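You operate a simulated robot arm through the tools that you are given. There is no shell and no other tool. Be economical: measure what you need, move in short steps, check, and stop when the job is done.

The job below is to be done with a simulated robot arm. You get a single attempt, and the scene is never put back.

## Task
The Amber and Gold vials stand in each other's cells: swap them.
Fine: stand the Amber vial on the round table while you move the other. Set down upright: what you pick out.

It is judged by the outcome, as a careful person would: the job done as asked, and still so three seconds after it is handed in. It fails if anything else is knocked over, pushed out of place, dropped, spilled or broken.

## Robot
A 7-joint arm with a two-finger parallel gripper, fixed in place. Base frame: the origin is at the foot of the arm, x ahead of it, y to its left, z up. Lengths are in mm, angles in degrees, forces in N, time in s.
With the tool pointing down near the work surface it reaches from about 280 to 680 mm from the base axis. Its first joint turns from -66.0 to 66.0 degrees. Payload 1.57 kg.
The tool frame sits at the grasp point between the pads (the TCP): z along the fingers, y along the line on which they close. The tips reach 30 mm beyond it. The gripper opens to 110 mm. The fingers are 24 mm wide and 12 mm thick; the gripper's body (48 by 112 mm) begins 78 mm behind the TCP.
Orientation is that of the tool frame in the base frame, as [roll, pitch, yaw] about the fixed x, y, z axes, in that order (R = Rz(yaw) Ry(pitch) Rx(roll)). With the fingers straight down and closing along the base's y, the tool's x points along the base's -x, its y along +y and its z along -z.

## Interface
- The arm moves only by the tool move_arm. Its argument "moves" is a list of rows, each a list of 7 numbers: the shift along the tool's x, y, z in m, then the turn, a rotation vector about the tool's x, y, z in degrees, then the gripper command, from -1 (fully open) to 1 (shut), values between in proportion. In form: [[x, y, z, rx, ry, rz, jaw], ...]. A call has 1 to 12 rows; each row shifts and turns the commanded pose from where the row before left it, along the tool's axes as they then stand. Rows are played at 5 a second. More than 50 mm and 8.6 degrees between two rows, or a gripper value outside its range, and nothing of the call is played. Where a pose cannot be reached the arm comes as near as it can. A force on the tool above 70 N (or 10 N above the force at the start of the call, whichever is more), or a blocked arm, ends the call early, and 0.2 s more pass. Each finger travels about 108 mm/s and halts on what it meets, pressing with about 26 N; the grip force reading is that of the motor and also rises with nothing between the fingers. The clock runs only during rows and for 0.2 s after the last one: add rows that do not move to give the fingers time. The reply holds the time, the measured pose of the TCP, the force on the tool along the base axes, the opening and the grip force, in the units named above and with some noise, with the torque about the TCP (base axes, N m) and any sound that the robot's microphone picked up.
- Cameras (640 x 400 px; columns grow to the right, rows downward): "scene" is fixed at [153.9, -386.5, 1398.5]; the picture's right is [0.85, -0.52, 0.00], its down [-0.33, -0.54, -0.78] and it looks along [0.41, 0.66, -0.63] (base axes); focal length 364 px, centre (320, 200). "wrist" rides on the gripper at [70, 16, -141] in the tool frame; the picture's right is [-0.23, 0.97, 0.00], its down [-0.86, -0.20, -0.48] and it looks along [-0.47, -0.11, 0.88] (tool axes); focal length 222 px, centre (320, 200). There is no depth. A picture from a camera that has moved, and an enlarged one, comes with that camera's place and axes in the base frame and with its lens.
- get_image(camera): a new picture of that camera. The clock stands still meanwhile.
- enlarge(camera, box): a new picture of the part [left, top, right, bottom] of that camera's present view, enlarged. The clock stands still meanwhile.
- hand_in(): hands the job in; it is judged then, once.

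Go step by step. Nothing tells you positions but the pictures and the camera data: compare them with the known pose of the tool, close in by small moves and look again before you grip or let go. The budget is 120 turns and 68 pictures, counting those below and the enlarged ones. Unless the task says otherwise, let go and move clear before handing in, and close with one line.

The tools are called after "Emit:" as name(argument=value, ...) on one line, values as JSON. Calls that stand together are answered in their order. move_arm: Moves the arm, as the interface text tells. Its arguments: {"type":"object","properties":{"moves":{"type":"array","items":{"type":"array","items":{"type":"number"}}}},"required":["moves"]} The other tools are called the same way: get_image (camera) takes a picture; enlarge (camera, box) takes an enlarged picture of a part of a camera's view; hand_in () hands the job in.

At the start:

```text
time: 0.0
ee_pos: [413.6, 52.2, 1010.1]
ee_rot: [-180.0, 0.1, -179.9]
contact_force: [0.3, -0.2, -0.9]
torque: [-0.02, 0.01, -0.01]
grip_width: 110.0
finger_force: 0.0
```

scene: 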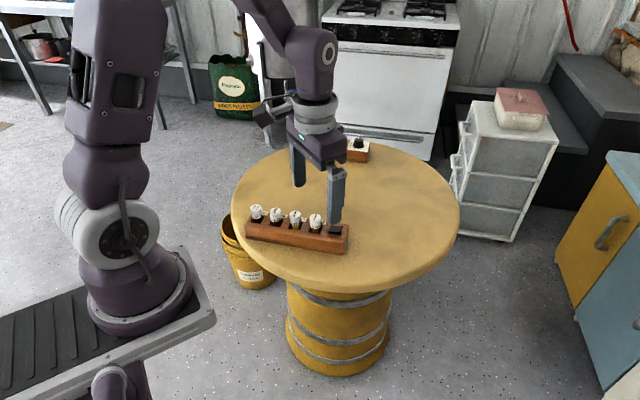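
wrist: 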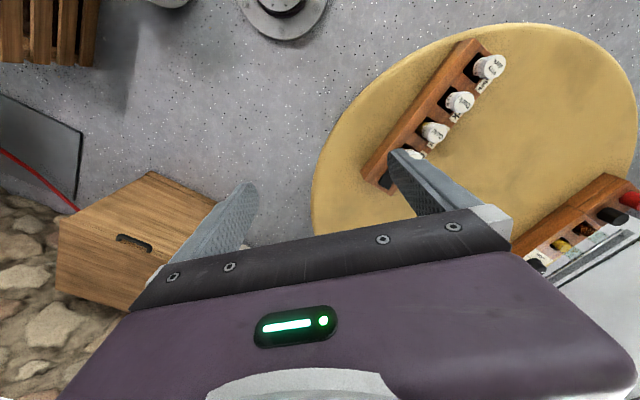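

I see a round table with a rack of white-capped vials in front and another rack behind the gripper. I'll enlarge both to read the labels.

Emit:
enlarge(camera="scene", box=[230, 190, 370, 280])

Emit:
enlarge(camera="wrist", box=[340, 20, 640, 280])

```text
4.44 times, centred on (300, 235) of scene
camera zoom: at [153.9, -386.5, 1398.5], right [0.85, -0.52, 0.0], down [-0.33, -0.54, -0.78], along [0.41, 0.66, -0.63], focal length 1618 px, centre (409, 44)
```

zoom: 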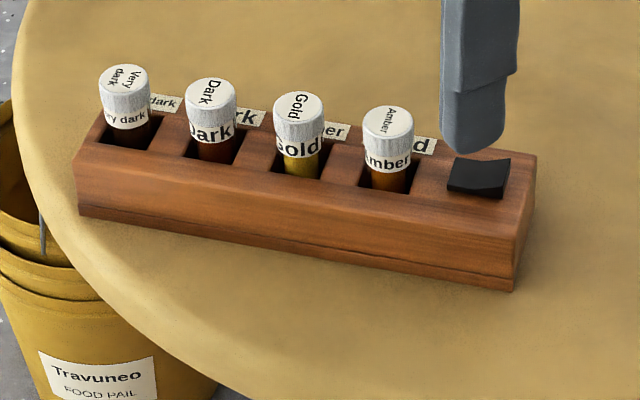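

```text
1.54 times, centred on (490, 150) of wrist
camera zoom: at [344.7, 68.2, 1151.0], right [0.23, 0.97, 0.0], down [0.86, -0.2, 0.48], along [0.47, -0.11, -0.88], focal length 342 px, centre (58, 277)
```

zoom: 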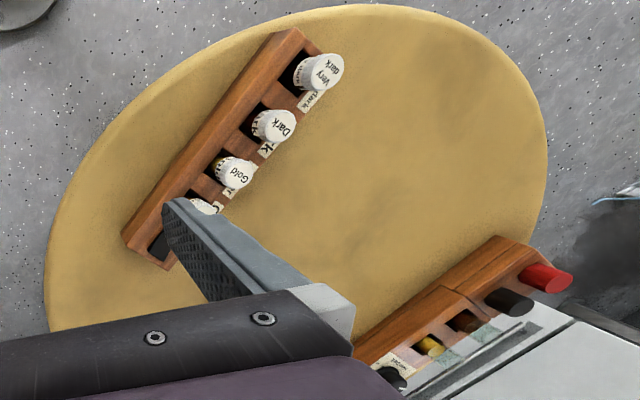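

The front rack holds Very dark, Dark, Gold and Amber vials, plus a covered fifth cell. From both views the Gold cap is near (466, 235, 794) and Amber near (500, 194). The rack runs at about -45°. I'll move above it and turn so the fingers close across the rack.

Emit:
move_arm(moves=[[-0.0174, 0.041, 0.015, 0, 0, 0, -1], [-0.0174, 0.041, 0.015, 0, 0, 0, -1], [-0.0174, 0.041, 0.015, 0, 0, 0, -1], [-0.0174, 0.041, 0.015, 0, 0, 0, -1], [0, 0, 0, 0, 0, 7.5, -1], [0, 0, 0, 0, 0, 7.5, -1], [0, 0, 0, 0, 0, 7.5, -1], [0, 0, 0, 0, 0, 7.5, -1], [0, 0, 0, 0, 0, 7.5, -1], [0, 0, 0, 0, 0, 7.5, -1], [0, 0, 0, 0, 0, 0, -1]])

Emit:
get_image(camera="wrist")

Emit:
get_image(camera="scene")

```text
time: 2.4
ee_pos: [483.3, 216.2, 949.9]
ee_rot: [-180.0, 0.0, 134.9]
contact_force: [0.1, -0.1, -0.1]
torque: [0.0, -0.01, 0.0]
grip_width: 110.2
finger_force: 0.0
```

```text
63 pictures are left
camera wrist: at [446.3, 276.6, 1091.1], right [0.85, 0.53, 0.0], down [0.46, -0.75, 0.48], along [0.25, -0.41, -0.88], focal length 222 px, centre (320, 200)
```

wrist: 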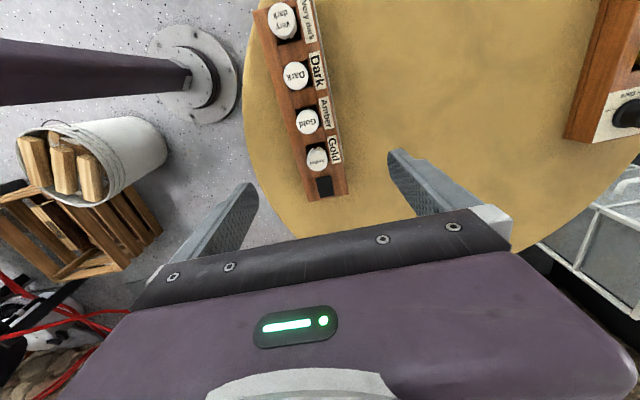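

```text
62 pictures are left
```

scene: 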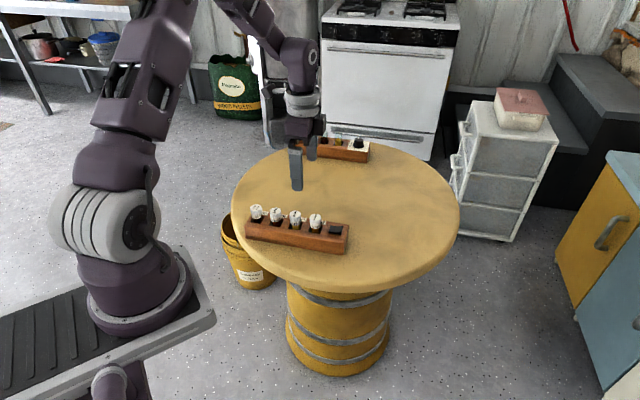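

The labels on the rack confirm it: the Gold vial stands in the Amber cell and the Amber vial in the Gold cell. I'll take enlarged views to measure precisely.

Emit:
enlarge(camera="wrist", box=[240, 0, 400, 210])

Emit:
enlarge(camera="scene", box=[240, 190, 360, 265])

```text
1.90 times, centred on (320, 105) of wrist
camera zoom: at [446.3, 276.6, 1091.1], right [0.85, 0.53, 0.0], down [0.46, -0.75, 0.48], along [0.25, -0.41, -0.88], focal length 423 px, centre (320, 381)
```

zoom: 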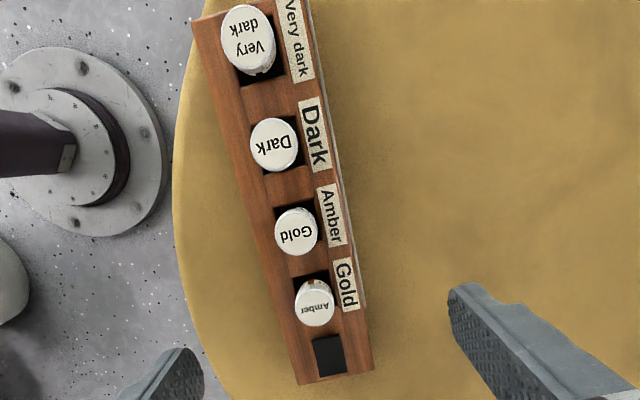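

```text
5.33 times, centred on (300, 228) of scene
camera zoom: at [153.9, -386.5, 1398.5], right [0.85, -0.52, 0.0], down [-0.33, -0.54, -0.78], along [0.41, 0.66, -0.63], focal length 1942 px, centre (427, 53)
```

zoom: 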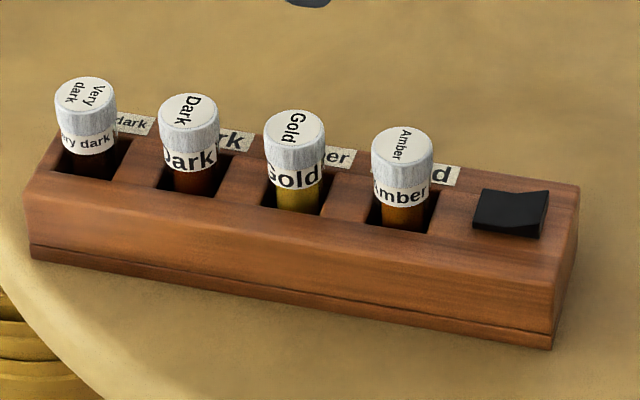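

The Amber cap is at about (493, 192, 803), Gold at about (457.5, 227, 803), and the rack top near z 765. I'll move over Amber at a safe height with the jaws part-open and check again.

Emit:
move_arm(moves=[[-0.012, -0.005, 0.03, 0, 0, 0, -0.09], [-0.012, -0.005, 0.03, 0, 0, 0, -0.09], [0, 0, 0.03, 0, 0, 0, -0.09], [0, 0, 0, 0, 0, 0, -0.09], [0, 0, 0, 0, 0, 0, -0.09]])

Emit:
get_image(camera="wrist")

Emit:
enlarge(camera="scene", box=[240, 175, 360, 250])

```text
time: 3.6
ee_pos: [493.1, 191.6, 859.8]
ee_rot: [180.0, 0.1, 135.0]
contact_force: [0.2, -0.6, -0.4]
torque: [-0.01, 0.03, 0.01]
grip_width: 60.0
finger_force: 0.1
```

```text
59 pictures are left
camera wrist: at [455.6, 252.3, 1001.5], right [0.85, 0.53, 0.0], down [0.46, -0.75, 0.48], along [0.25, -0.41, -0.88], focal length 222 px, centre (320, 200)
```

wrist: 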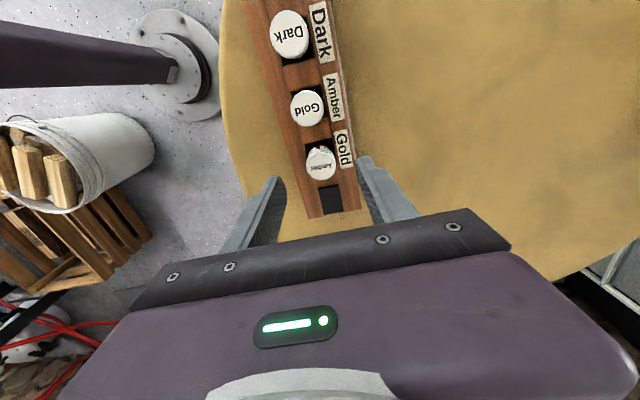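

```text
5.33 times, centred on (300, 212) of scene
camera zoom: at [153.9, -386.5, 1398.5], right [0.85, -0.52, 0.0], down [-0.33, -0.54, -0.78], along [0.41, 0.66, -0.63], focal length 1942 px, centre (427, 133)
```

zoom: 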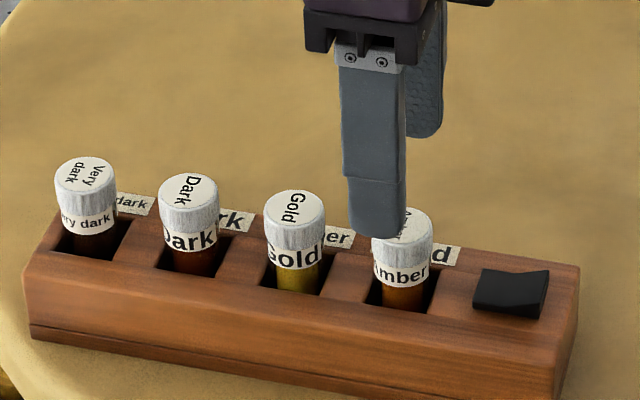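

The tool is over Amber. I'll shift 1.5 mm, descend part way with the tips around the cap, and look.

Emit:
move_arm(moves=[[0.0015, 0, 0.02, 0, 0, 0, -0.09], [0, 0, 0.02, 0, 0, 0, -0.09], [0, 0, 0.01, 0, 0, 0, -0.09], [0, 0, 0, 0, 0, 0, -0.09]])

Emit:
enlarge(camera="wrist", box=[220, 60, 440, 260])

Emit:
enlarge(camera="scene", box=[270, 180, 360, 250])

```text
time: 4.6
ee_pos: [491.7, 193.2, 809.3]
ee_rot: [-180.0, -0.1, 134.9]
contact_force: [-0.5, 1.0, -0.5]
torque: [-0.02, -0.01, -0.01]
grip_width: 60.0
finger_force: 0.0
```

```text
2.00 times, centred on (330, 160) of wrist
camera zoom: at [454.6, 253.6, 951.0], right [0.85, 0.53, 0.0], down [0.46, -0.75, 0.48], along [0.25, -0.41, -0.88], focal length 444 px, centre (300, 280)
```

zoom: 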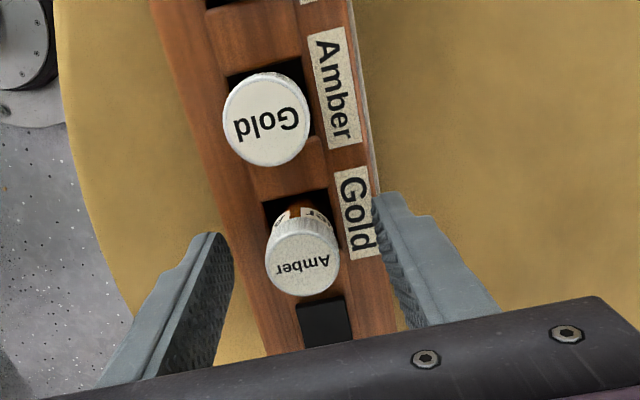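

```text
5.71 times, centred on (315, 215) of scene
camera zoom: at [153.9, -386.5, 1398.5], right [0.85, -0.52, 0.0], down [-0.33, -0.54, -0.78], along [0.41, 0.66, -0.63], focal length 2080 px, centre (349, 114)
```

zoom: 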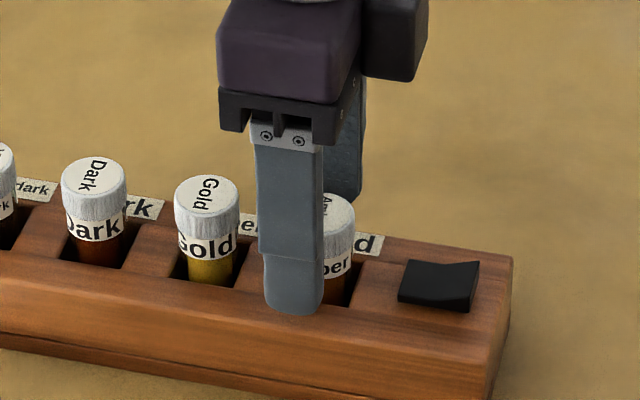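

The tool sits about 2.5 mm short along the rack, so I'll correct that, go down to z 803 and close gently on the cap.

Emit:
move_arm(moves=[[-0.0025, 0, 0.006, 0, 0, 0, -0.09], [0, 0, 0, 0, 0, 0, 0.1], [0, 0, 0, 0, 0, 0, 0.3], [0, 0, 0, 0, 0, 0, 0.45], [0, 0, 0, 0, 0, 0, 0.6], [0, 0, 0, 0, 0, 0, 0.6]])

Emit:
enlarge(camera="scene", box=[270, 180, 360, 250])

```text
time: 6.0
ee_pos: [494.7, 191.1, 803.7]
ee_rot: [-179.9, 0.0, 135.0]
contact_force: [0.1, 0.3, -1.0]
torque: [0.0, -0.02, -0.01]
grip_width: 26.6
finger_force: 25.7
```

```text
5.71 times, centred on (315, 215) of scene
camera zoom: at [153.9, -386.5, 1398.5], right [0.85, -0.52, 0.0], down [-0.33, -0.54, -0.78], along [0.41, 0.66, -0.63], focal length 2080 px, centre (349, 114)
```

zoom: 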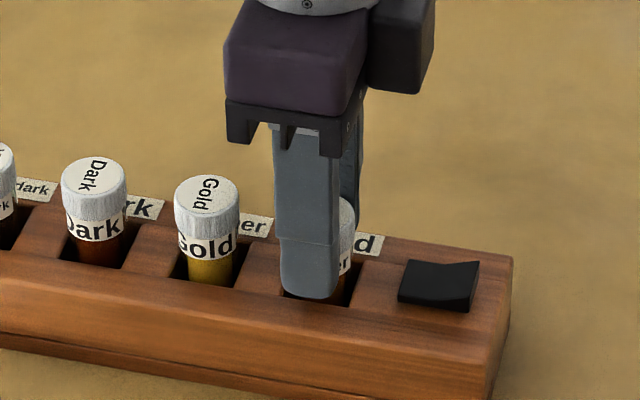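

The cap is gripped at 26.6 mm with the TCP at z 803.7 when seated. Next I lift straight up.

Emit:
move_arm(moves=[[0, 0, -0.01, 0, 0, 0, 0.6], [0, 0, -0.015, 0, 0, 0, 0.6], [0, 0, -0.02, 0, 0, 0, 0.6], [0, 0, -0.02, 0, 0, 0, 0.6], [0, 0, -0.02, 0, 0, 0, 0.6], [0, 0, -0.02, 0, 0, 0, 0.6], [0, 0, 0, 0, 0, 0, 0.6]])

Emit:
enlarge(camera="scene", box=[260, 150, 360, 250])

Emit:
get_image(camera="wrist")

```text
time: 7.6
ee_pos: [494.7, 191.1, 908.3]
ee_rot: [179.9, 0.1, 135.0]
contact_force: [-0.2, 0.5, 0.0]
torque: [0.01, -0.01, 0.04]
grip_width: 26.2
finger_force: 25.3
```

```text
4.00 times, centred on (310, 200) of scene
camera zoom: at [153.9, -386.5, 1398.5], right [0.85, -0.52, 0.0], down [-0.33, -0.54, -0.78], along [0.41, 0.66, -0.63], focal length 1456 px, centre (360, 200)
```

zoom: 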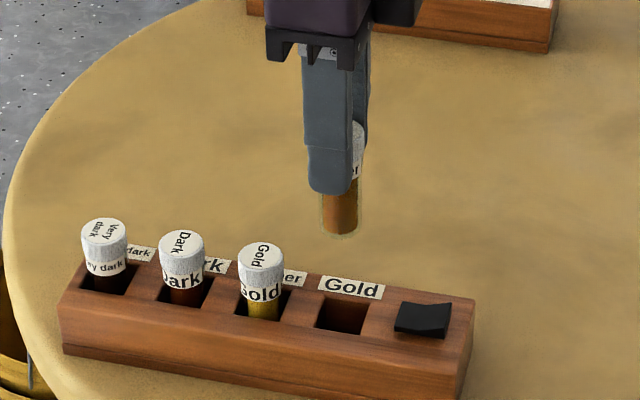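

```text
53 pictures are left
camera wrist: at [456.4, 252.1, 1050.5], right [0.85, 0.53, 0.0], down [0.46, -0.75, 0.48], along [0.25, -0.41, -0.88], focal length 222 px, centre (320, 200)
```

wrist: 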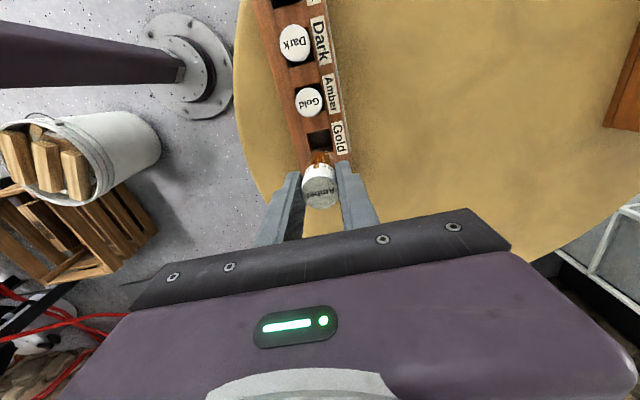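

Amber hangs upright with its bottom about 79 mm below the TCP. I'll carry it 90 mm behind the rack over clear table and descend to near contact.

Emit:
move_arm(moves=[[0, 0.03, 0, 0, 0, 0, 0.6], [0, 0.03, 0, 0, 0, 0, 0.6], [0, 0.03, 0, 0, 0, 0, 0.6], [0, 0, 0.02, 0, 0, 0, 0.6], [0, 0, 0.025, 0, 0, 0, 0.6], [0, 0, 0.025, 0, 0, 0, 0.6], [0, 0, 0.02, 0, 0, 0, 0.6], [0, 0, 0, 0, 0, 0, 0.6]])

Emit:
enlarge(camera="scene", box=[280, 150, 380, 250])

```text
time: 9.4
ee_pos: [558.7, 255.5, 817.1]
ee_rot: [-179.9, 0.1, 134.9]
contact_force: [0.0, 0.2, -1.4]
torque: [-0.01, -0.01, -0.01]
grip_width: 26.4
finger_force: 25.4
```

```text
4.00 times, centred on (330, 200) of scene
camera zoom: at [153.9, -386.5, 1398.5], right [0.85, -0.52, 0.0], down [-0.33, -0.54, -0.78], along [0.41, 0.66, -0.63], focal length 1456 px, centre (280, 200)
```

zoom: 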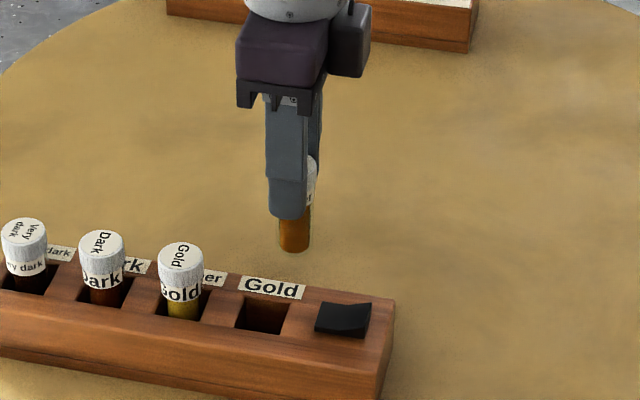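

It's still hanging clear of the table. I'll lower in 2 mm steps and watch the force.

Emit:
move_arm(moves=[[0, 0, 0.004, 0, 0, 0, 0.6], [0, 0, 0.003, 0, 0, 0, 0.6], [0, 0, 0.002, 0, 0, 0, 0.6], [0, 0, 0.002, 0, 0, 0, 0.6], [0, 0, 0.002, 0, 0, 0, 0.6]])

Emit:
enlarge(camera="scene", box=[310, 170, 370, 230])

```text
time: 10.6
ee_pos: [559.2, 255.2, 805.2]
ee_rot: [-180.0, 0.0, 135.0]
contact_force: [-0.1, -0.3, -0.2]
torque: [-0.03, -0.02, -0.01]
grip_width: 26.7
finger_force: 26.1
```

```text
6.67 times, centred on (340, 200) of scene
camera zoom: at [153.9, -386.5, 1398.5], right [0.85, -0.52, 0.0], down [-0.33, -0.54, -0.78], along [0.41, 0.66, -0.63], focal length 2427 px, centre (187, 200)
```

zoom: 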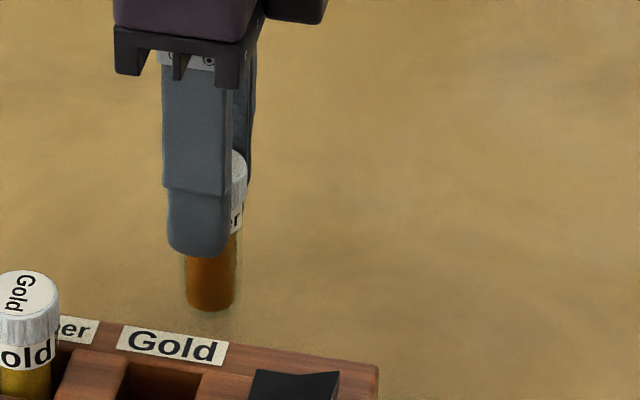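

There's no contact yet, so I'll continue in small steps.

Emit:
move_arm(moves=[[0, 0, 0.0015, 0, 0, 0, 0.6], [0, 0, 0.0015, 0, 0, 0, 0.6], [0, 0, 0.001, 0, 0, 0, 0.6], [0, 0, 0.001, 0, 0, 0, 0.6]])

```text
time: 11.6
ee_pos: [559.3, 255.1, 799.8]
ee_rot: [180.0, 0.0, 135.0]
contact_force: [-0.2, 0.3, -0.4]
torque: [0.0, 0.01, 0.0]
grip_width: 26.2
finger_force: 26.0
```

Emit:
move_arm(moves=[[0, 0, 0.001, 0, 0, 0, 0.6], [0, 0, 0.001, 0, 0, 0, 0.6], [0, 0, 0.001, 0, 0, 0, 0.6]])

Emit:
enlarge(camera="scene", box=[310, 170, 370, 230])

```text
time: 12.4
ee_pos: [558.5, 255.0, 798.3]
ee_rot: [180.0, 0.0, 135.0]
contact_force: [0.4, -0.4, 0.0]
torque: [-0.01, -0.02, -0.01]
grip_width: 26.3
finger_force: 26.3
```

```text
6.67 times, centred on (340, 200) of scene
camera zoom: at [153.9, -386.5, 1398.5], right [0.85, -0.52, 0.0], down [-0.33, -0.54, -0.78], along [0.41, 0.66, -0.63], focal length 2427 px, centre (187, 200)
```

zoom: 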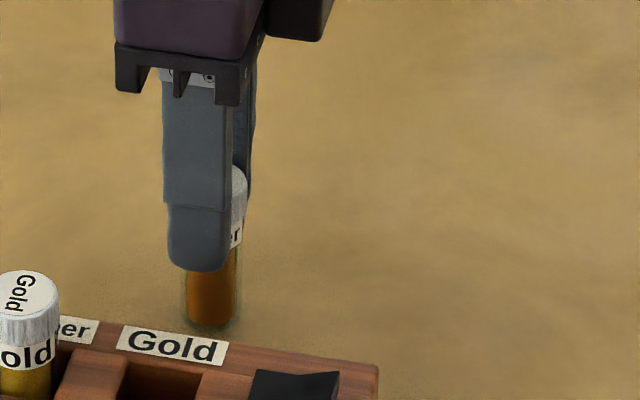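

Emit:
move_arm(moves=[[0, 0, 0.001, 0, 0, 0, 0.6], [0, 0, 0.001, 0, 0, 0, 0.6], [0, 0, 0.001, 0, 0, 0, 0.6]])

```text
time: 13.2
ee_pos: [559.1, 255.9, 793.1]
ee_rot: [179.9, 0.0, 135.0]
contact_force: [-1.3, -0.5, -0.1]
torque: [0.01, 0.02, 0.02]
grip_width: 26.4
finger_force: 26.0
```

Emit:
move_arm(moves=[[0, 0, 0.001, 0, 0, 0, 0.6], [0, 0, 0.001, 0, 0, 0, 0.6]])

Emit:
enlarge(camera="scene", box=[310, 170, 370, 230])

```text
time: 13.8
ee_pos: [558.8, 254.2, 794.1]
ee_rot: [179.9, 0.0, 135.0]
contact_force: [-2.2, -1.2, 12.4]
torque: [-0.08, 0.16, -0.01]
grip_width: 26.6
finger_force: 25.9
```

```text
6.67 times, centred on (340, 200) of scene
camera zoom: at [153.6, -386.6, 1398.5], right [0.85, -0.52, 0.0], down [-0.33, -0.54, -0.78], along [0.41, 0.66, -0.63], focal length 2427 px, centre (187, 200)
```

zoom: 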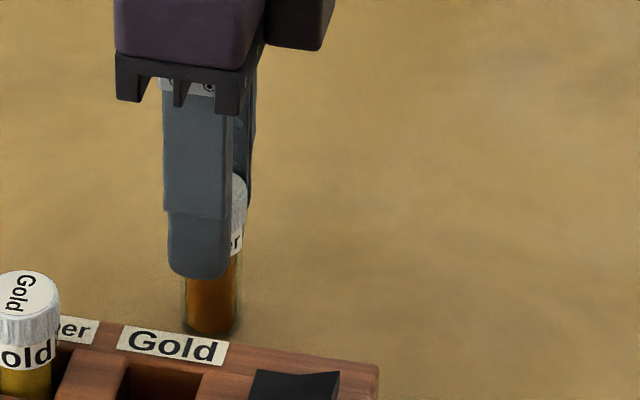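

The vial touches the table (12 N). I'll ease up 1 mm, open slowly, and look before rising.

Emit:
move_arm(moves=[[0, 0, -0.001, 0, 0, 0, 0.6], [0, 0, 0, 0, 0, 0, 0.5], [0, 0, 0, 0, 0, 0, 0.4], [0, 0, 0, 0, 0, 0, 0.2], [0, 0, 0, 0, 0, 0, 0.0], [0, 0, 0, 0, 0, 0, -0.09], [0, 0, 0, 0, 0, 0, -0.09]])

Emit:
enlarge(camera="scene", box=[310, 170, 370, 230])

```text
time: 15.4
ee_pos: [558.3, 255.5, 793.2]
ee_rot: [-179.9, 0.0, 135.1]
contact_force: [0.3, 0.5, 0.7]
torque: [0.0, 0.0, 0.01]
grip_width: 60.0
finger_force: 0.0
```

```text
6.67 times, centred on (340, 200) of scene
camera zoom: at [153.9, -386.5, 1398.5], right [0.85, -0.52, 0.0], down [-0.33, -0.54, -0.78], along [0.41, 0.66, -0.63], focal length 2427 px, centre (187, 200)
```

zoom: 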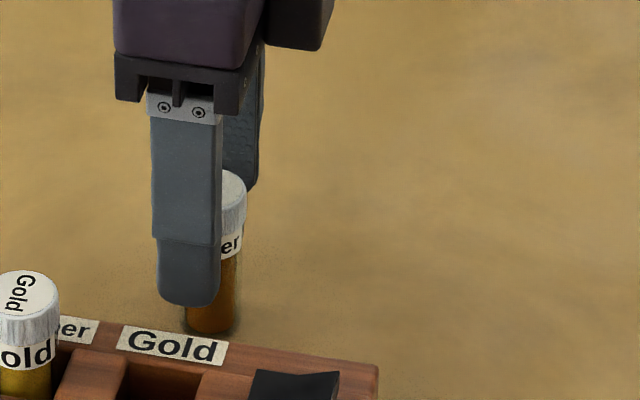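

Amber stands on the table. I'll rise clear and move over Gold.

Emit:
move_arm(moves=[[0, 0, -0.02, 0, 0, 0, -0.09], [0, 0, -0.03, 0, 0, 0, -0.09], [0, 0, -0.03, 0, 0, 0, -0.09], [0.0168, -0.0303, 0, 0, 0, 0, -0.09], [0.0168, -0.0303, 0, 0, 0, 0, -0.09], [0.0168, -0.0303, 0, 0, 0, 0, -0.09], [0, 0, 0, 0, 0, 0, -0.09], [0, 0, 0.03, 0, 0, 0, -0.09], [0, 0, 0, 0, 0, 0, -0.09]])

Emit:
enlarge(camera="scene", box=[240, 150, 370, 250])

Emit:
enlarge(camera="wrist", box=[220, 20, 480, 240])

```text
time: 17.4
ee_pos: [459.3, 226.8, 843.6]
ee_rot: [180.0, 0.0, 135.0]
contact_force: [-0.1, -0.1, 0.0]
torque: [0.0, 0.01, -0.01]
grip_width: 60.3
finger_force: 0.0
```

```text
4.00 times, centred on (305, 200) of scene
camera zoom: at [153.9, -386.5, 1398.5], right [0.85, -0.52, 0.0], down [-0.33, -0.54, -0.78], along [0.41, 0.66, -0.63], focal length 1456 px, centre (380, 200)
```

zoom: 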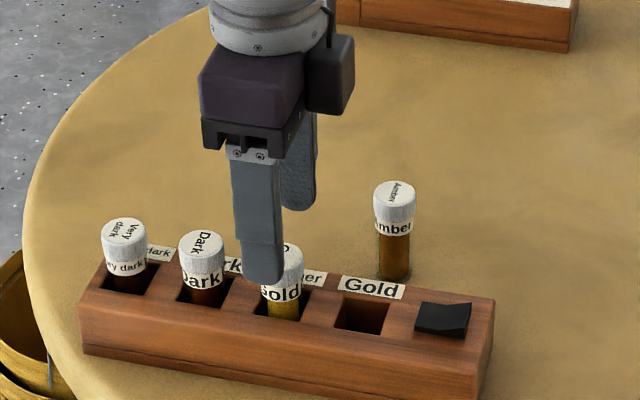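

```text
1.82 times, centred on (350, 130) of wrist
camera zoom: at [420.9, 287.2, 985.9], right [0.85, 0.53, 0.0], down [0.46, -0.75, 0.48], along [0.25, -0.41, -0.88], focal length 404 px, centre (266, 327)
```

zoom: 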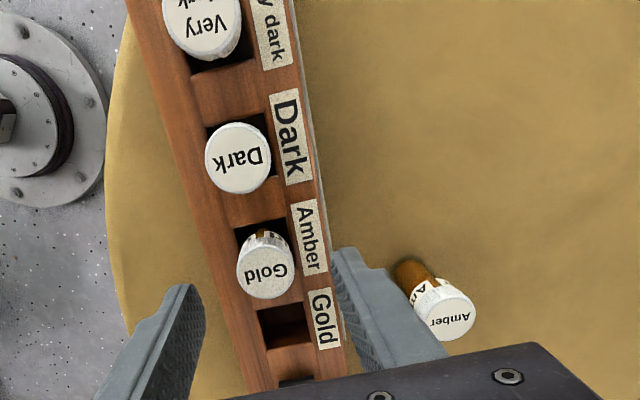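

Amber stands upright, and the Gold cap is about 1.7 mm off along the rack. I'll correct, descend to 803.5 and grip.

Emit:
move_arm(moves=[[0.0017, 0, 0.015, 0, 0, 0, -0.09], [0, 0, 0.015, 0, 0, 0, -0.09], [0, 0, 0.01, 0, 0, 0, -0.09], [0, 0, 0, 0, 0, 0, 0.1], [0, 0, 0, 0, 0, 0, 0.3], [0, 0, 0, 0, 0, 0, 0.45], [0, 0, 0, 0, 0, 0, 0.6], [0, 0, 0, 0, 0, 0, 0.6]])

Emit:
enlarge(camera="scene", box=[250, 180, 350, 250])

```text
time: 19.2
ee_pos: [455.4, 227.9, 803.4]
ee_rot: [-179.9, 0.0, 135.0]
contact_force: [0.4, 0.9, 0.1]
torque: [0.0, 0.01, 0.01]
grip_width: 26.9
finger_force: 26.2
```

```text
5.71 times, centred on (300, 215) of scene
camera zoom: at [153.9, -386.5, 1398.5], right [0.85, -0.52, 0.0], down [-0.33, -0.54, -0.78], along [0.41, 0.66, -0.63], focal length 2080 px, centre (434, 114)
```

zoom: 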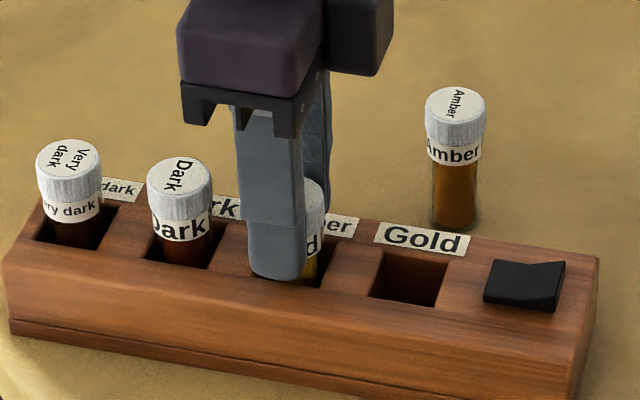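

Gold is gripped. I'll lift it straight up and look.

Emit:
move_arm(moves=[[0, 0, -0.01, 0, 0, 0, 0.6], [0, 0, -0.015, 0, 0, 0, 0.6], [0, 0, -0.02, 0, 0, 0, 0.6], [0, 0, -0.02, 0, 0, 0, 0.6], [0, 0, -0.02, 0, 0, 0, 0.6], [0, 0, -0.02, 0, 0, 0, 0.6], [-0.017, 0.0003, 0, 0, 0, 0, 0.6], [-0.017, 0.0003, 0, 0, 0, 0, 0.6], [-0.017, 0.0003, 0, 0, 0, 0, 0.6], [0, 0, 0, 0, 0, 0, 0.6], [0, 0, 0, 0, 0, 0, 0.6]])

Emit:
enlarge(camera="scene", box=[260, 150, 360, 250])

Emit:
enlarge(camera="wrist", box=[220, 60, 480, 240])

```text
time: 21.6
ee_pos: [494.7, 191.3, 907.9]
ee_rot: [180.0, 0.1, 135.0]
contact_force: [-1.0, -0.1, -0.1]
torque: [-0.03, 0.0, 0.0]
grip_width: 26.5
finger_force: 25.4
```

```text
4.00 times, centred on (310, 200) of scene
camera zoom: at [153.9, -386.5, 1398.5], right [0.85, -0.52, 0.0], down [-0.33, -0.54, -0.78], along [0.41, 0.66, -0.63], focal length 1456 px, centre (360, 200)
```

zoom: 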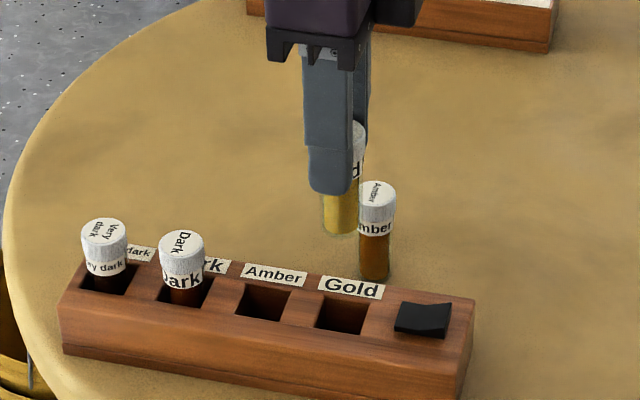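

```text
2.22 times, centred on (350, 150) of wrist
camera zoom: at [456.6, 252.2, 1050.1], right [0.85, 0.53, 0.0], down [0.46, -0.75, 0.48], along [0.25, -0.41, -0.88], focal length 494 px, centre (253, 311)
```

zoom: 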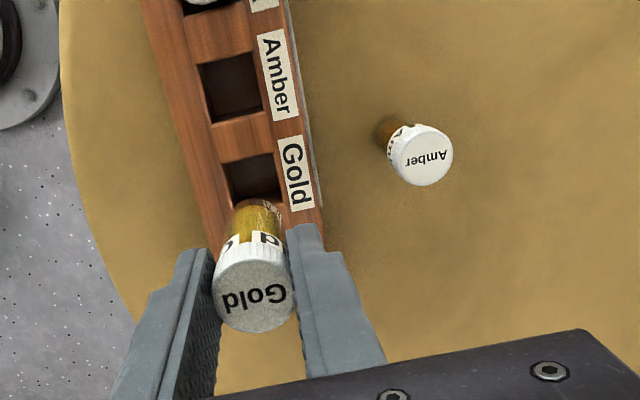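

This matches the view when Amber was lifted from this cell. I'll descend until the bottom is just above the rack top and check.

Emit:
move_arm(moves=[[0, 0, 0.02, 0, 0, 0, 0.6], [0, 0, 0.02, 0, 0, 0, 0.6], [0, 0, 0.012, 0, 0, 0, 0.6], [0, 0, 0, 0, 0, 0, 0.6]])

Emit:
enlarge(camera="scene", box=[280, 175, 360, 245])

Emit:
enlarge(camera="wrist", box=[260, 100, 400, 220])

```text
time: 22.6
ee_pos: [494.0, 192.9, 856.3]
ee_rot: [-180.0, -0.1, 134.9]
contact_force: [-0.1, 0.1, -0.2]
torque: [-0.01, 0.02, -0.02]
grip_width: 26.4
finger_force: 26.1
```

```text
5.71 times, centred on (320, 210) of scene
camera zoom: at [153.9, -386.5, 1398.5], right [0.85, -0.52, 0.0], down [-0.33, -0.54, -0.78], along [0.41, 0.66, -0.63], focal length 2080 px, centre (320, 143)
```

zoom: 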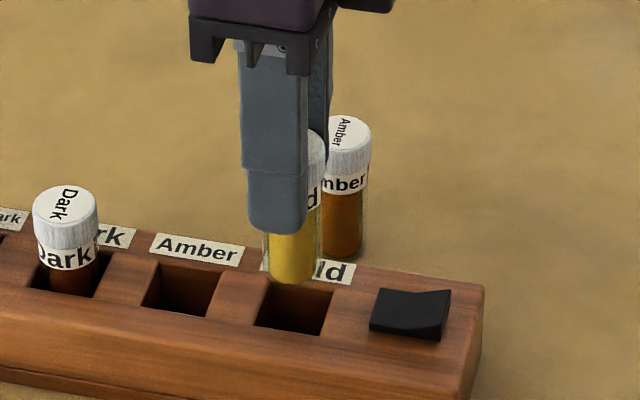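

```text
3.33 times, centred on (330, 160) of wrist
camera zoom: at [456.0, 252.9, 997.9], right [0.85, 0.53, 0.0], down [0.46, -0.75, 0.48], along [0.25, -0.41, -0.88], focal length 740 px, centre (287, 333)
```

zoom: 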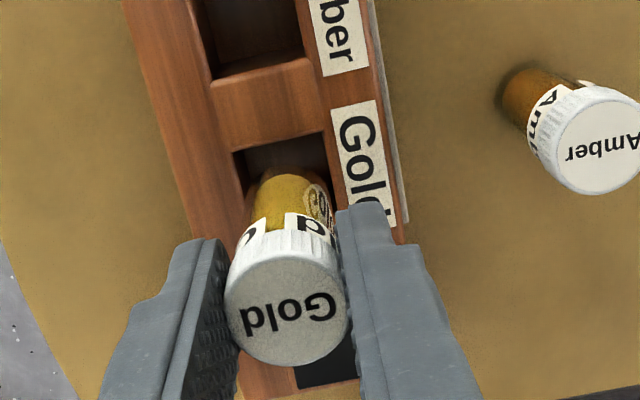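

Emit:
move_arm(moves=[[0, 0, 0.004, 0, 0, 0, 0.6], [0, 0, 0.003, 0, 0, 0, 0.6], [0, 0, 0.003, 0, 0, 0, 0.6], [0, 0, 0, 0, 0, 0, 0.6]])

Emit:
enlarge(camera="scene", box=[280, 175, 360, 245])

```text
time: 23.6
ee_pos: [493.1, 192.3, 846.0]
ee_rot: [180.0, 0.0, 135.0]
contact_force: [0.6, -0.4, -0.4]
torque: [0.02, -0.02, 0.01]
grip_width: 26.6
finger_force: 25.8
```

```text
5.71 times, centred on (320, 210) of scene
camera zoom: at [153.9, -386.5, 1398.5], right [0.85, -0.52, 0.0], down [-0.33, -0.54, -0.78], along [0.41, 0.66, -0.63], focal length 2080 px, centre (320, 143)
```

zoom: 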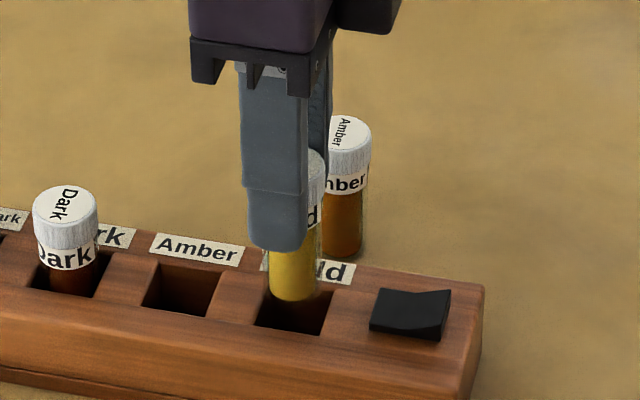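

Emit:
move_arm(moves=[[0, 0, 0.002, 0, 0, 0, 0.6], [0, 0, 0.002, 0, 0, 0, 0.6], [0, 0, 0.002, 0, 0, 0, 0.6], [0, 0, 0.002, 0, 0, 0, 0.6], [0, 0, 0.002, 0, 0, 0, 0.6], [0, 0, 0, 0, 0, 0, 0.6]])

Emit:
enlarge(camera="scene", box=[280, 175, 360, 245])

```text
time: 25.0
ee_pos: [493.9, 192.8, 835.7]
ee_rot: [-180.0, -0.1, 135.0]
contact_force: [0.5, -0.3, -0.6]
torque: [-0.01, 0.01, -0.04]
grip_width: 26.3
finger_force: 25.8
```

```text
5.71 times, centred on (320, 210) of scene
camera zoom: at [153.9, -386.5, 1398.5], right [0.85, -0.52, 0.0], down [-0.33, -0.54, -0.78], along [0.41, 0.66, -0.63], focal length 2080 px, centre (320, 143)
```

zoom: 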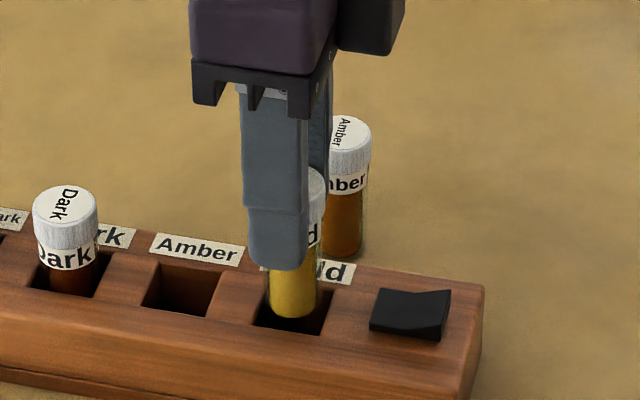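

No contact: the vial is entering the cell. I'll continue down slowly towards the seated height of about 803.5.

Emit:
move_arm(moves=[[0, 0, 0.004, 0, 0, 0, 0.6], [0, 0, 0.004, 0, 0, 0, 0.6], [0, 0, 0.004, 0, 0, 0, 0.6], [0, 0, 0.004, 0, 0, 0, 0.6], [0, 0, 0.004, 0, 0, 0, 0.6], [0, 0, 0.004, 0, 0, 0, 0.6], [0, 0, 0.004, 0, 0, 0, 0.6], [0, 0, 0.002, 0, 0, 0, 0.6], [0, 0, 0, 0, 0, 0, 0.6]])

Emit:
enlarge(camera="scene", box=[280, 175, 360, 245])

```text
time: 27.0
ee_pos: [494.5, 192.2, 806.0]
ee_rot: [180.0, -0.1, 135.1]
contact_force: [0.1, 0.0, 0.3]
torque: [0.01, 0.0, 0.01]
grip_width: 26.3
finger_force: 25.9
```

```text
5.71 times, centred on (320, 210) of scene
camera zoom: at [153.9, -386.5, 1398.5], right [0.85, -0.52, 0.0], down [-0.33, -0.54, -0.78], along [0.41, 0.66, -0.63], focal length 2080 px, centre (320, 143)
```

zoom: 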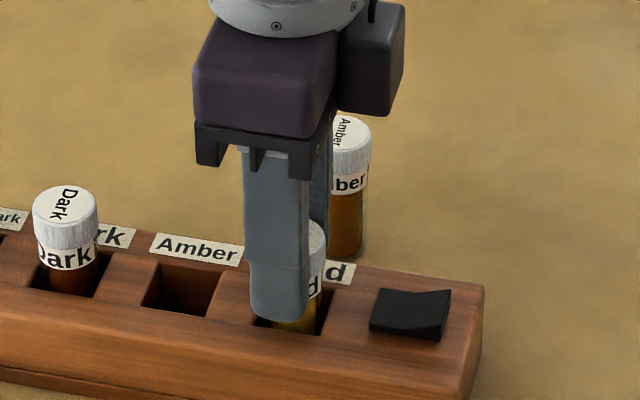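

Emit:
move_arm(moves=[[0, 0, 0.001, 0, 0, 0, 0.6], [0, 0, 0.001, 0, 0, 0, 0.6], [0, 0, 0.0005, 0, 0, 0, 0.6]])

```text
time: 27.8
ee_pos: [494.1, 192.1, 803.4]
ee_rot: [-179.9, 0.0, 135.0]
contact_force: [-0.5, -0.8, 0.0]
torque: [0.02, -0.02, 0.01]
grip_width: 26.4
finger_force: 26.1
```

Emit:
move_arm(moves=[[0, 0, 0.0005, 0, 0, 0, 0.6], [0, 0, 0.0005, 0, 0, 0, 0.6]])

```text
time: 28.4
ee_pos: [493.6, 192.2, 803.8]
ee_rot: [179.9, 0.0, 135.0]
contact_force: [-3.2, -0.4, 9.4]
torque: [-0.04, 0.14, -0.02]
grip_width: 26.5
finger_force: 25.6
```

Gold is seated (9 N contact). I'll release and rise.

Emit:
move_arm(moves=[[0, 0, -0.0005, 0, 0, 0, 0.6], [0, 0, 0, 0, 0, 0, 0.5], [0, 0, 0, 0, 0, 0, 0.4], [0, 0, 0, 0, 0, 0, 0.2], [0, 0, 0, 0, 0, 0, 0.0], [0, 0, 0, 0, 0, 0, -0.09], [0, 0, 0, 0, 0, 0, -0.09], [0, 0, -0.02, 0, 0, 0, -0.09], [0, 0, -0.025, 0, 0, 0, -0.09], [0, 0, -0.025, 0, 0, 0, -0.09]])

Emit:
enlarge(camera="scene", box=[260, 150, 360, 250])

```text
time: 30.6
ee_pos: [494.8, 192.6, 872.7]
ee_rot: [-179.9, 0.0, 135.0]
contact_force: [-0.3, -0.6, -0.8]
torque: [-0.04, 0.03, 0.03]
grip_width: 60.2
finger_force: 0.0
```

```text
4.00 times, centred on (310, 200) of scene
camera zoom: at [153.8, -386.5, 1398.5], right [0.85, -0.52, 0.0], down [-0.33, -0.54, -0.78], along [0.41, 0.66, -0.63], focal length 1456 px, centre (360, 200)
```

zoom: 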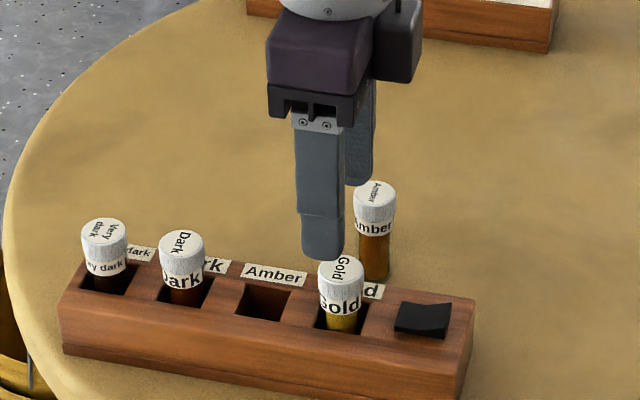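

Gold is in the Gold cell. I'll go back over the Amber vial and check the alignment.

Emit:
move_arm(moves=[[-0.0005, 0.03, 0, 0, 0, 0, -0.09], [-0.0005, 0.03, 0, 0, 0, 0, -0.09], [0, 0.03, 0, 0, 0, 0, -0.09], [0, 0, 0, 0, 0, 0, -0.09], [0, 0, 0.03, 0, 0, 0, -0.09], [0, 0, 0, 0, 0, 0, -0.09]])

Emit:
enlarge(camera="wrist", box=[220, 60, 440, 260])

Emit:
enlarge(camera="scene", box=[290, 150, 380, 230])

```text
time: 32.0
ee_pos: [556.8, 256.2, 841.8]
ee_rot: [-179.9, 0.0, 135.1]
contact_force: [0.3, -0.4, -0.2]
torque: [0.02, -0.04, -0.02]
grip_width: 59.8
finger_force: 0.0
```

```text
2.00 times, centred on (330, 160) of wrist
camera zoom: at [519.3, 316.0, 984.4], right [0.85, 0.53, 0.0], down [0.46, -0.75, 0.48], along [0.25, -0.41, -0.88], focal length 444 px, centre (300, 280)
```

zoom: 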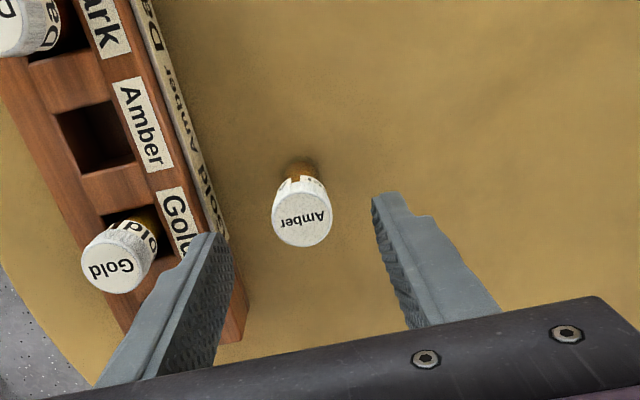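

```text
5.00 times, centred on (335, 190) of scene
camera zoom: at [153.9, -386.5, 1398.5], right [0.85, -0.52, 0.0], down [-0.33, -0.54, -0.78], along [0.41, 0.66, -0.63], focal length 1820 px, centre (245, 250)
```

zoom: 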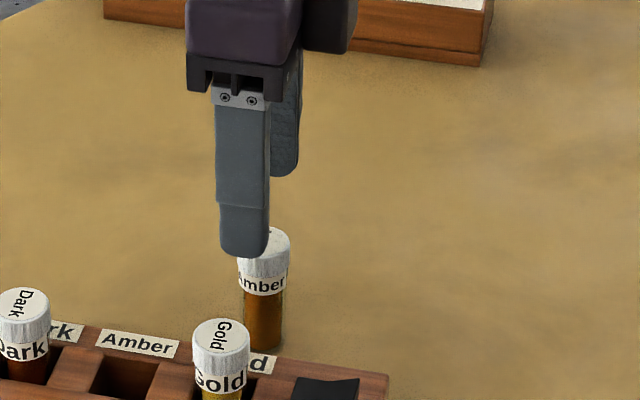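

It is aligned over Amber. I'll descend to the release height and grip.

Emit:
move_arm(moves=[[0, 0, 0.02, 0, 0, 0, -0.09], [0, 0, 0.02, 0, 0, 0, -0.09], [0, 0, 0.0075, 0, 0, 0, -0.09], [0, 0, 0, 0, 0, 0, 0.1], [0, 0, 0, 0, 0, 0, 0.3], [0, 0, 0, 0, 0, 0, 0.45], [0, 0, 0, 0, 0, 0, 0.6], [0, 0, 0, 0, 0, 0, 0.6]])

Emit:
enlarge(camera="scene", box=[290, 160, 380, 240])

```text
time: 33.8
ee_pos: [558.4, 256.0, 795.9]
ee_rot: [-179.9, 0.0, 134.9]
contact_force: [0.1, 0.4, -0.1]
torque: [-0.01, 0.05, 0.03]
grip_width: 26.5
finger_force: 26.1
```

```text
5.00 times, centred on (335, 200) of scene
camera zoom: at [153.9, -386.5, 1398.5], right [0.85, -0.52, 0.0], down [-0.33, -0.54, -0.78], along [0.41, 0.66, -0.63], focal length 1820 px, centre (245, 200)
```

zoom: 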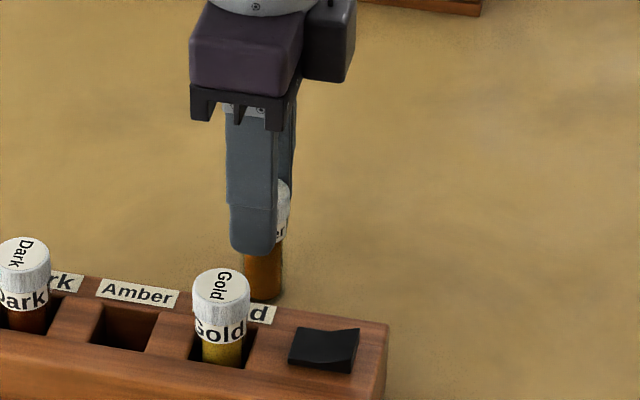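

Amber is gripped again. I'll lift it, carry it over the Amber cell and check.

Emit:
move_arm(moves=[[0, 0, -0.01, 0, 0, 0, 0.6], [0, 0, -0.02, 0, 0, 0, 0.6], [0, 0, -0.025, 0, 0, 0, 0.6], [0, 0, -0.03, 0, 0, 0, 0.6], [0, 0, -0.03, 0, 0, 0, 0.6], [0.017, 0, 0, 0, 0, 0, 0.6], [0.017, 0, 0, 0, 0, 0, 0.6], [0.0175, -0.0309, 0, 0, 0, 0, 0.6], [0, -0.03, 0, 0, 0, 0, 0.6], [0, -0.03, 0, 0, 0, 0, 0.6], [0, 0, 0, 0, 0, 0, 0.6], [0, 0, 0, 0, 0, 0, 0.6]])

Emit:
move_arm(moves=[[0, 0, 0.02, 0, 0, 0, 0.6], [0, 0, 0.02, 0, 0, 0, 0.6], [0, 0, 0.012, 0, 0, 0, 0.6], [0, 0, 0, 0, 0, 0, 0.6]])

Emit:
enlarge(camera="scene", box=[260, 175, 340, 245])

Emit:
enlarge(camera="wrist", box=[260, 100, 400, 220])

```text
time: 36.4
ee_pos: [458.2, 226.5, 911.3]
ee_rot: [-180.0, 0.0, 135.0]
contact_force: [-0.3, 0.2, -0.5]
torque: [0.0, -0.01, 0.03]
grip_width: 26.6
finger_force: 25.4
```

```text
time: 37.4
ee_pos: [457.7, 227.2, 858.7]
ee_rot: [179.9, -0.1, 135.0]
contact_force: [0.0, -0.4, 0.1]
torque: [-0.05, 0.02, 0.01]
grip_width: 26.6
finger_force: 26.1
```

```text
5.71 times, centred on (300, 210) of scene
camera zoom: at [153.9, -386.5, 1398.5], right [0.85, -0.52, 0.0], down [-0.33, -0.54, -0.78], along [0.41, 0.66, -0.63], focal length 2080 px, centre (434, 143)
```

zoom: 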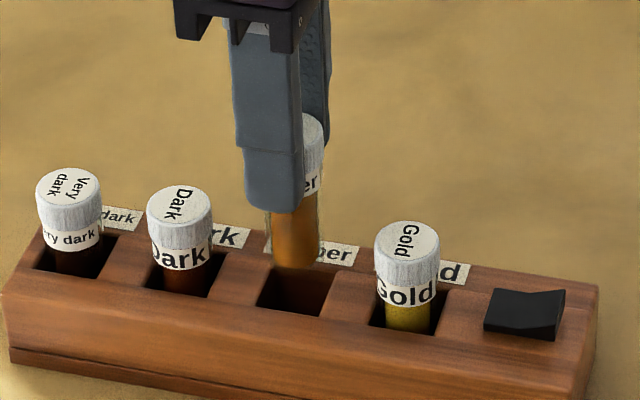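

```text
3.33 times, centred on (330, 160) of wrist
camera zoom: at [420.0, 287.5, 1000.5], right [0.85, 0.53, 0.0], down [0.46, -0.75, 0.48], along [0.25, -0.41, -0.88], focal length 740 px, centre (287, 333)
```

zoom: 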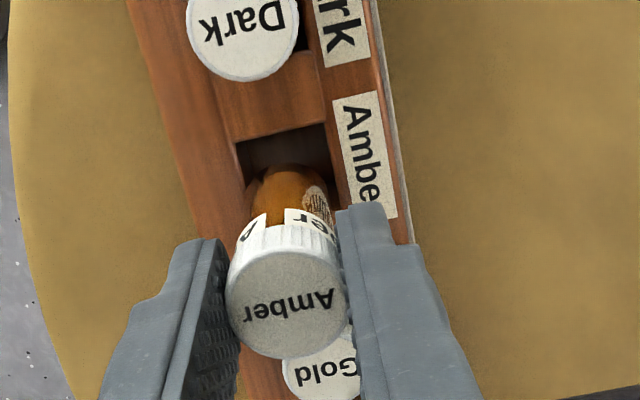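

The view matches the earlier insertion and the vial is centred over the cell. I'll lower slowly.

Emit:
move_arm(moves=[[0, 0, 0.004, 0, 0, 0, 0.6], [0, 0, 0.004, 0, 0, 0, 0.6], [0, 0, 0.003, 0, 0, 0, 0.6], [0, 0, 0.003, 0, 0, 0, 0.6], [0, 0, 0.003, 0, 0, 0, 0.6], [0, 0, 0.003, 0, 0, 0, 0.6], [0, 0, 0.003, 0, 0, 0, 0.6], [0, 0, 0, 0, 0, 0, 0.6]])

Emit:
enlarge(camera="scene", box=[260, 175, 340, 245])

```text
time: 39.2
ee_pos: [457.6, 226.2, 835.1]
ee_rot: [-179.9, 0.0, 135.1]
contact_force: [-0.5, -0.2, -0.7]
torque: [-0.01, 0.0, -0.03]
grip_width: 26.5
finger_force: 26.1
```

```text
5.71 times, centred on (300, 210) of scene
camera zoom: at [153.9, -386.5, 1398.5], right [0.85, -0.52, 0.0], down [-0.33, -0.54, -0.78], along [0.41, 0.66, -0.63], focal length 2080 px, centre (434, 143)
```

zoom: 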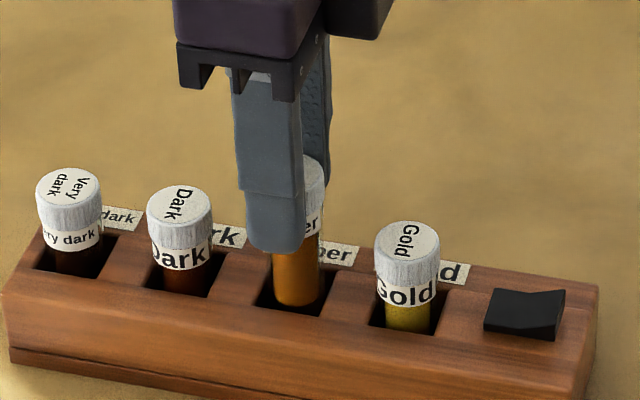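

Emit:
move_arm(moves=[[0, 0, 0.004, 0, 0, 0, 0.6], [0, 0, 0.004, 0, 0, 0, 0.6], [0, 0, 0.004, 0, 0, 0, 0.6], [0, 0, 0.004, 0, 0, 0, 0.6], [0, 0, 0.004, 0, 0, 0, 0.6], [0, 0, 0.004, 0, 0, 0, 0.6], [0, 0, 0.003, 0, 0, 0, 0.6], [0, 0, 0.001, 0, 0, 0, 0.6], [0, 0, 0, 0, 0, 0, 0.6]])

```text
time: 41.2
ee_pos: [457.7, 227.5, 807.5]
ee_rot: [-179.9, -0.1, 135.0]
contact_force: [0.3, -0.1, -0.6]
torque: [0.0, -0.03, -0.01]
grip_width: 26.5
finger_force: 26.0
```

The vial is going in freely. I'll use 1 mm steps now until it touches the floor.

Emit:
move_arm(moves=[[0, 0, 0.001, 0, 0, 0, 0.6], [0, 0, 0.001, 0, 0, 0, 0.6], [0, 0, 0.0005, 0, 0, 0, 0.6]])

```text
time: 42.0
ee_pos: [457.7, 227.2, 805.6]
ee_rot: [179.8, -0.1, 135.0]
contact_force: [-2.6, -0.1, 20.4]
torque: [0.01, 0.09, -0.01]
grip_width: 26.4
finger_force: 26.0
```

Contact came at about the expected height. I'll back off 1 mm and check before releasing.

Emit:
move_arm(moves=[[0, 0, -0.001, 0, 0, 0, 0.6], [0, 0, 0, 0, 0, 0, 0.6]])

Emit:
enlarge(camera="scene", box=[260, 175, 340, 245])

```text
time: 42.6
ee_pos: [457.4, 226.2, 805.8]
ee_rot: [180.0, 0.1, 134.9]
contact_force: [0.6, 1.2, 1.5]
torque: [0.02, -0.04, -0.01]
grip_width: 26.6
finger_force: 26.1
```

```text
5.71 times, centred on (300, 210) of scene
camera zoom: at [153.8, -386.5, 1398.5], right [0.85, -0.52, 0.0], down [-0.33, -0.54, -0.78], along [0.41, 0.66, -0.63], focal length 2080 px, centre (434, 143)
```

zoom: 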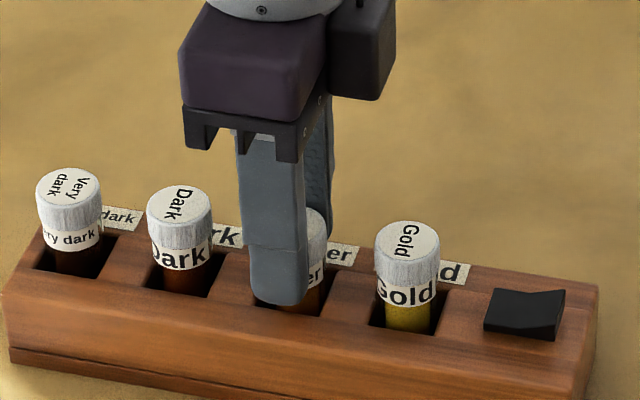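

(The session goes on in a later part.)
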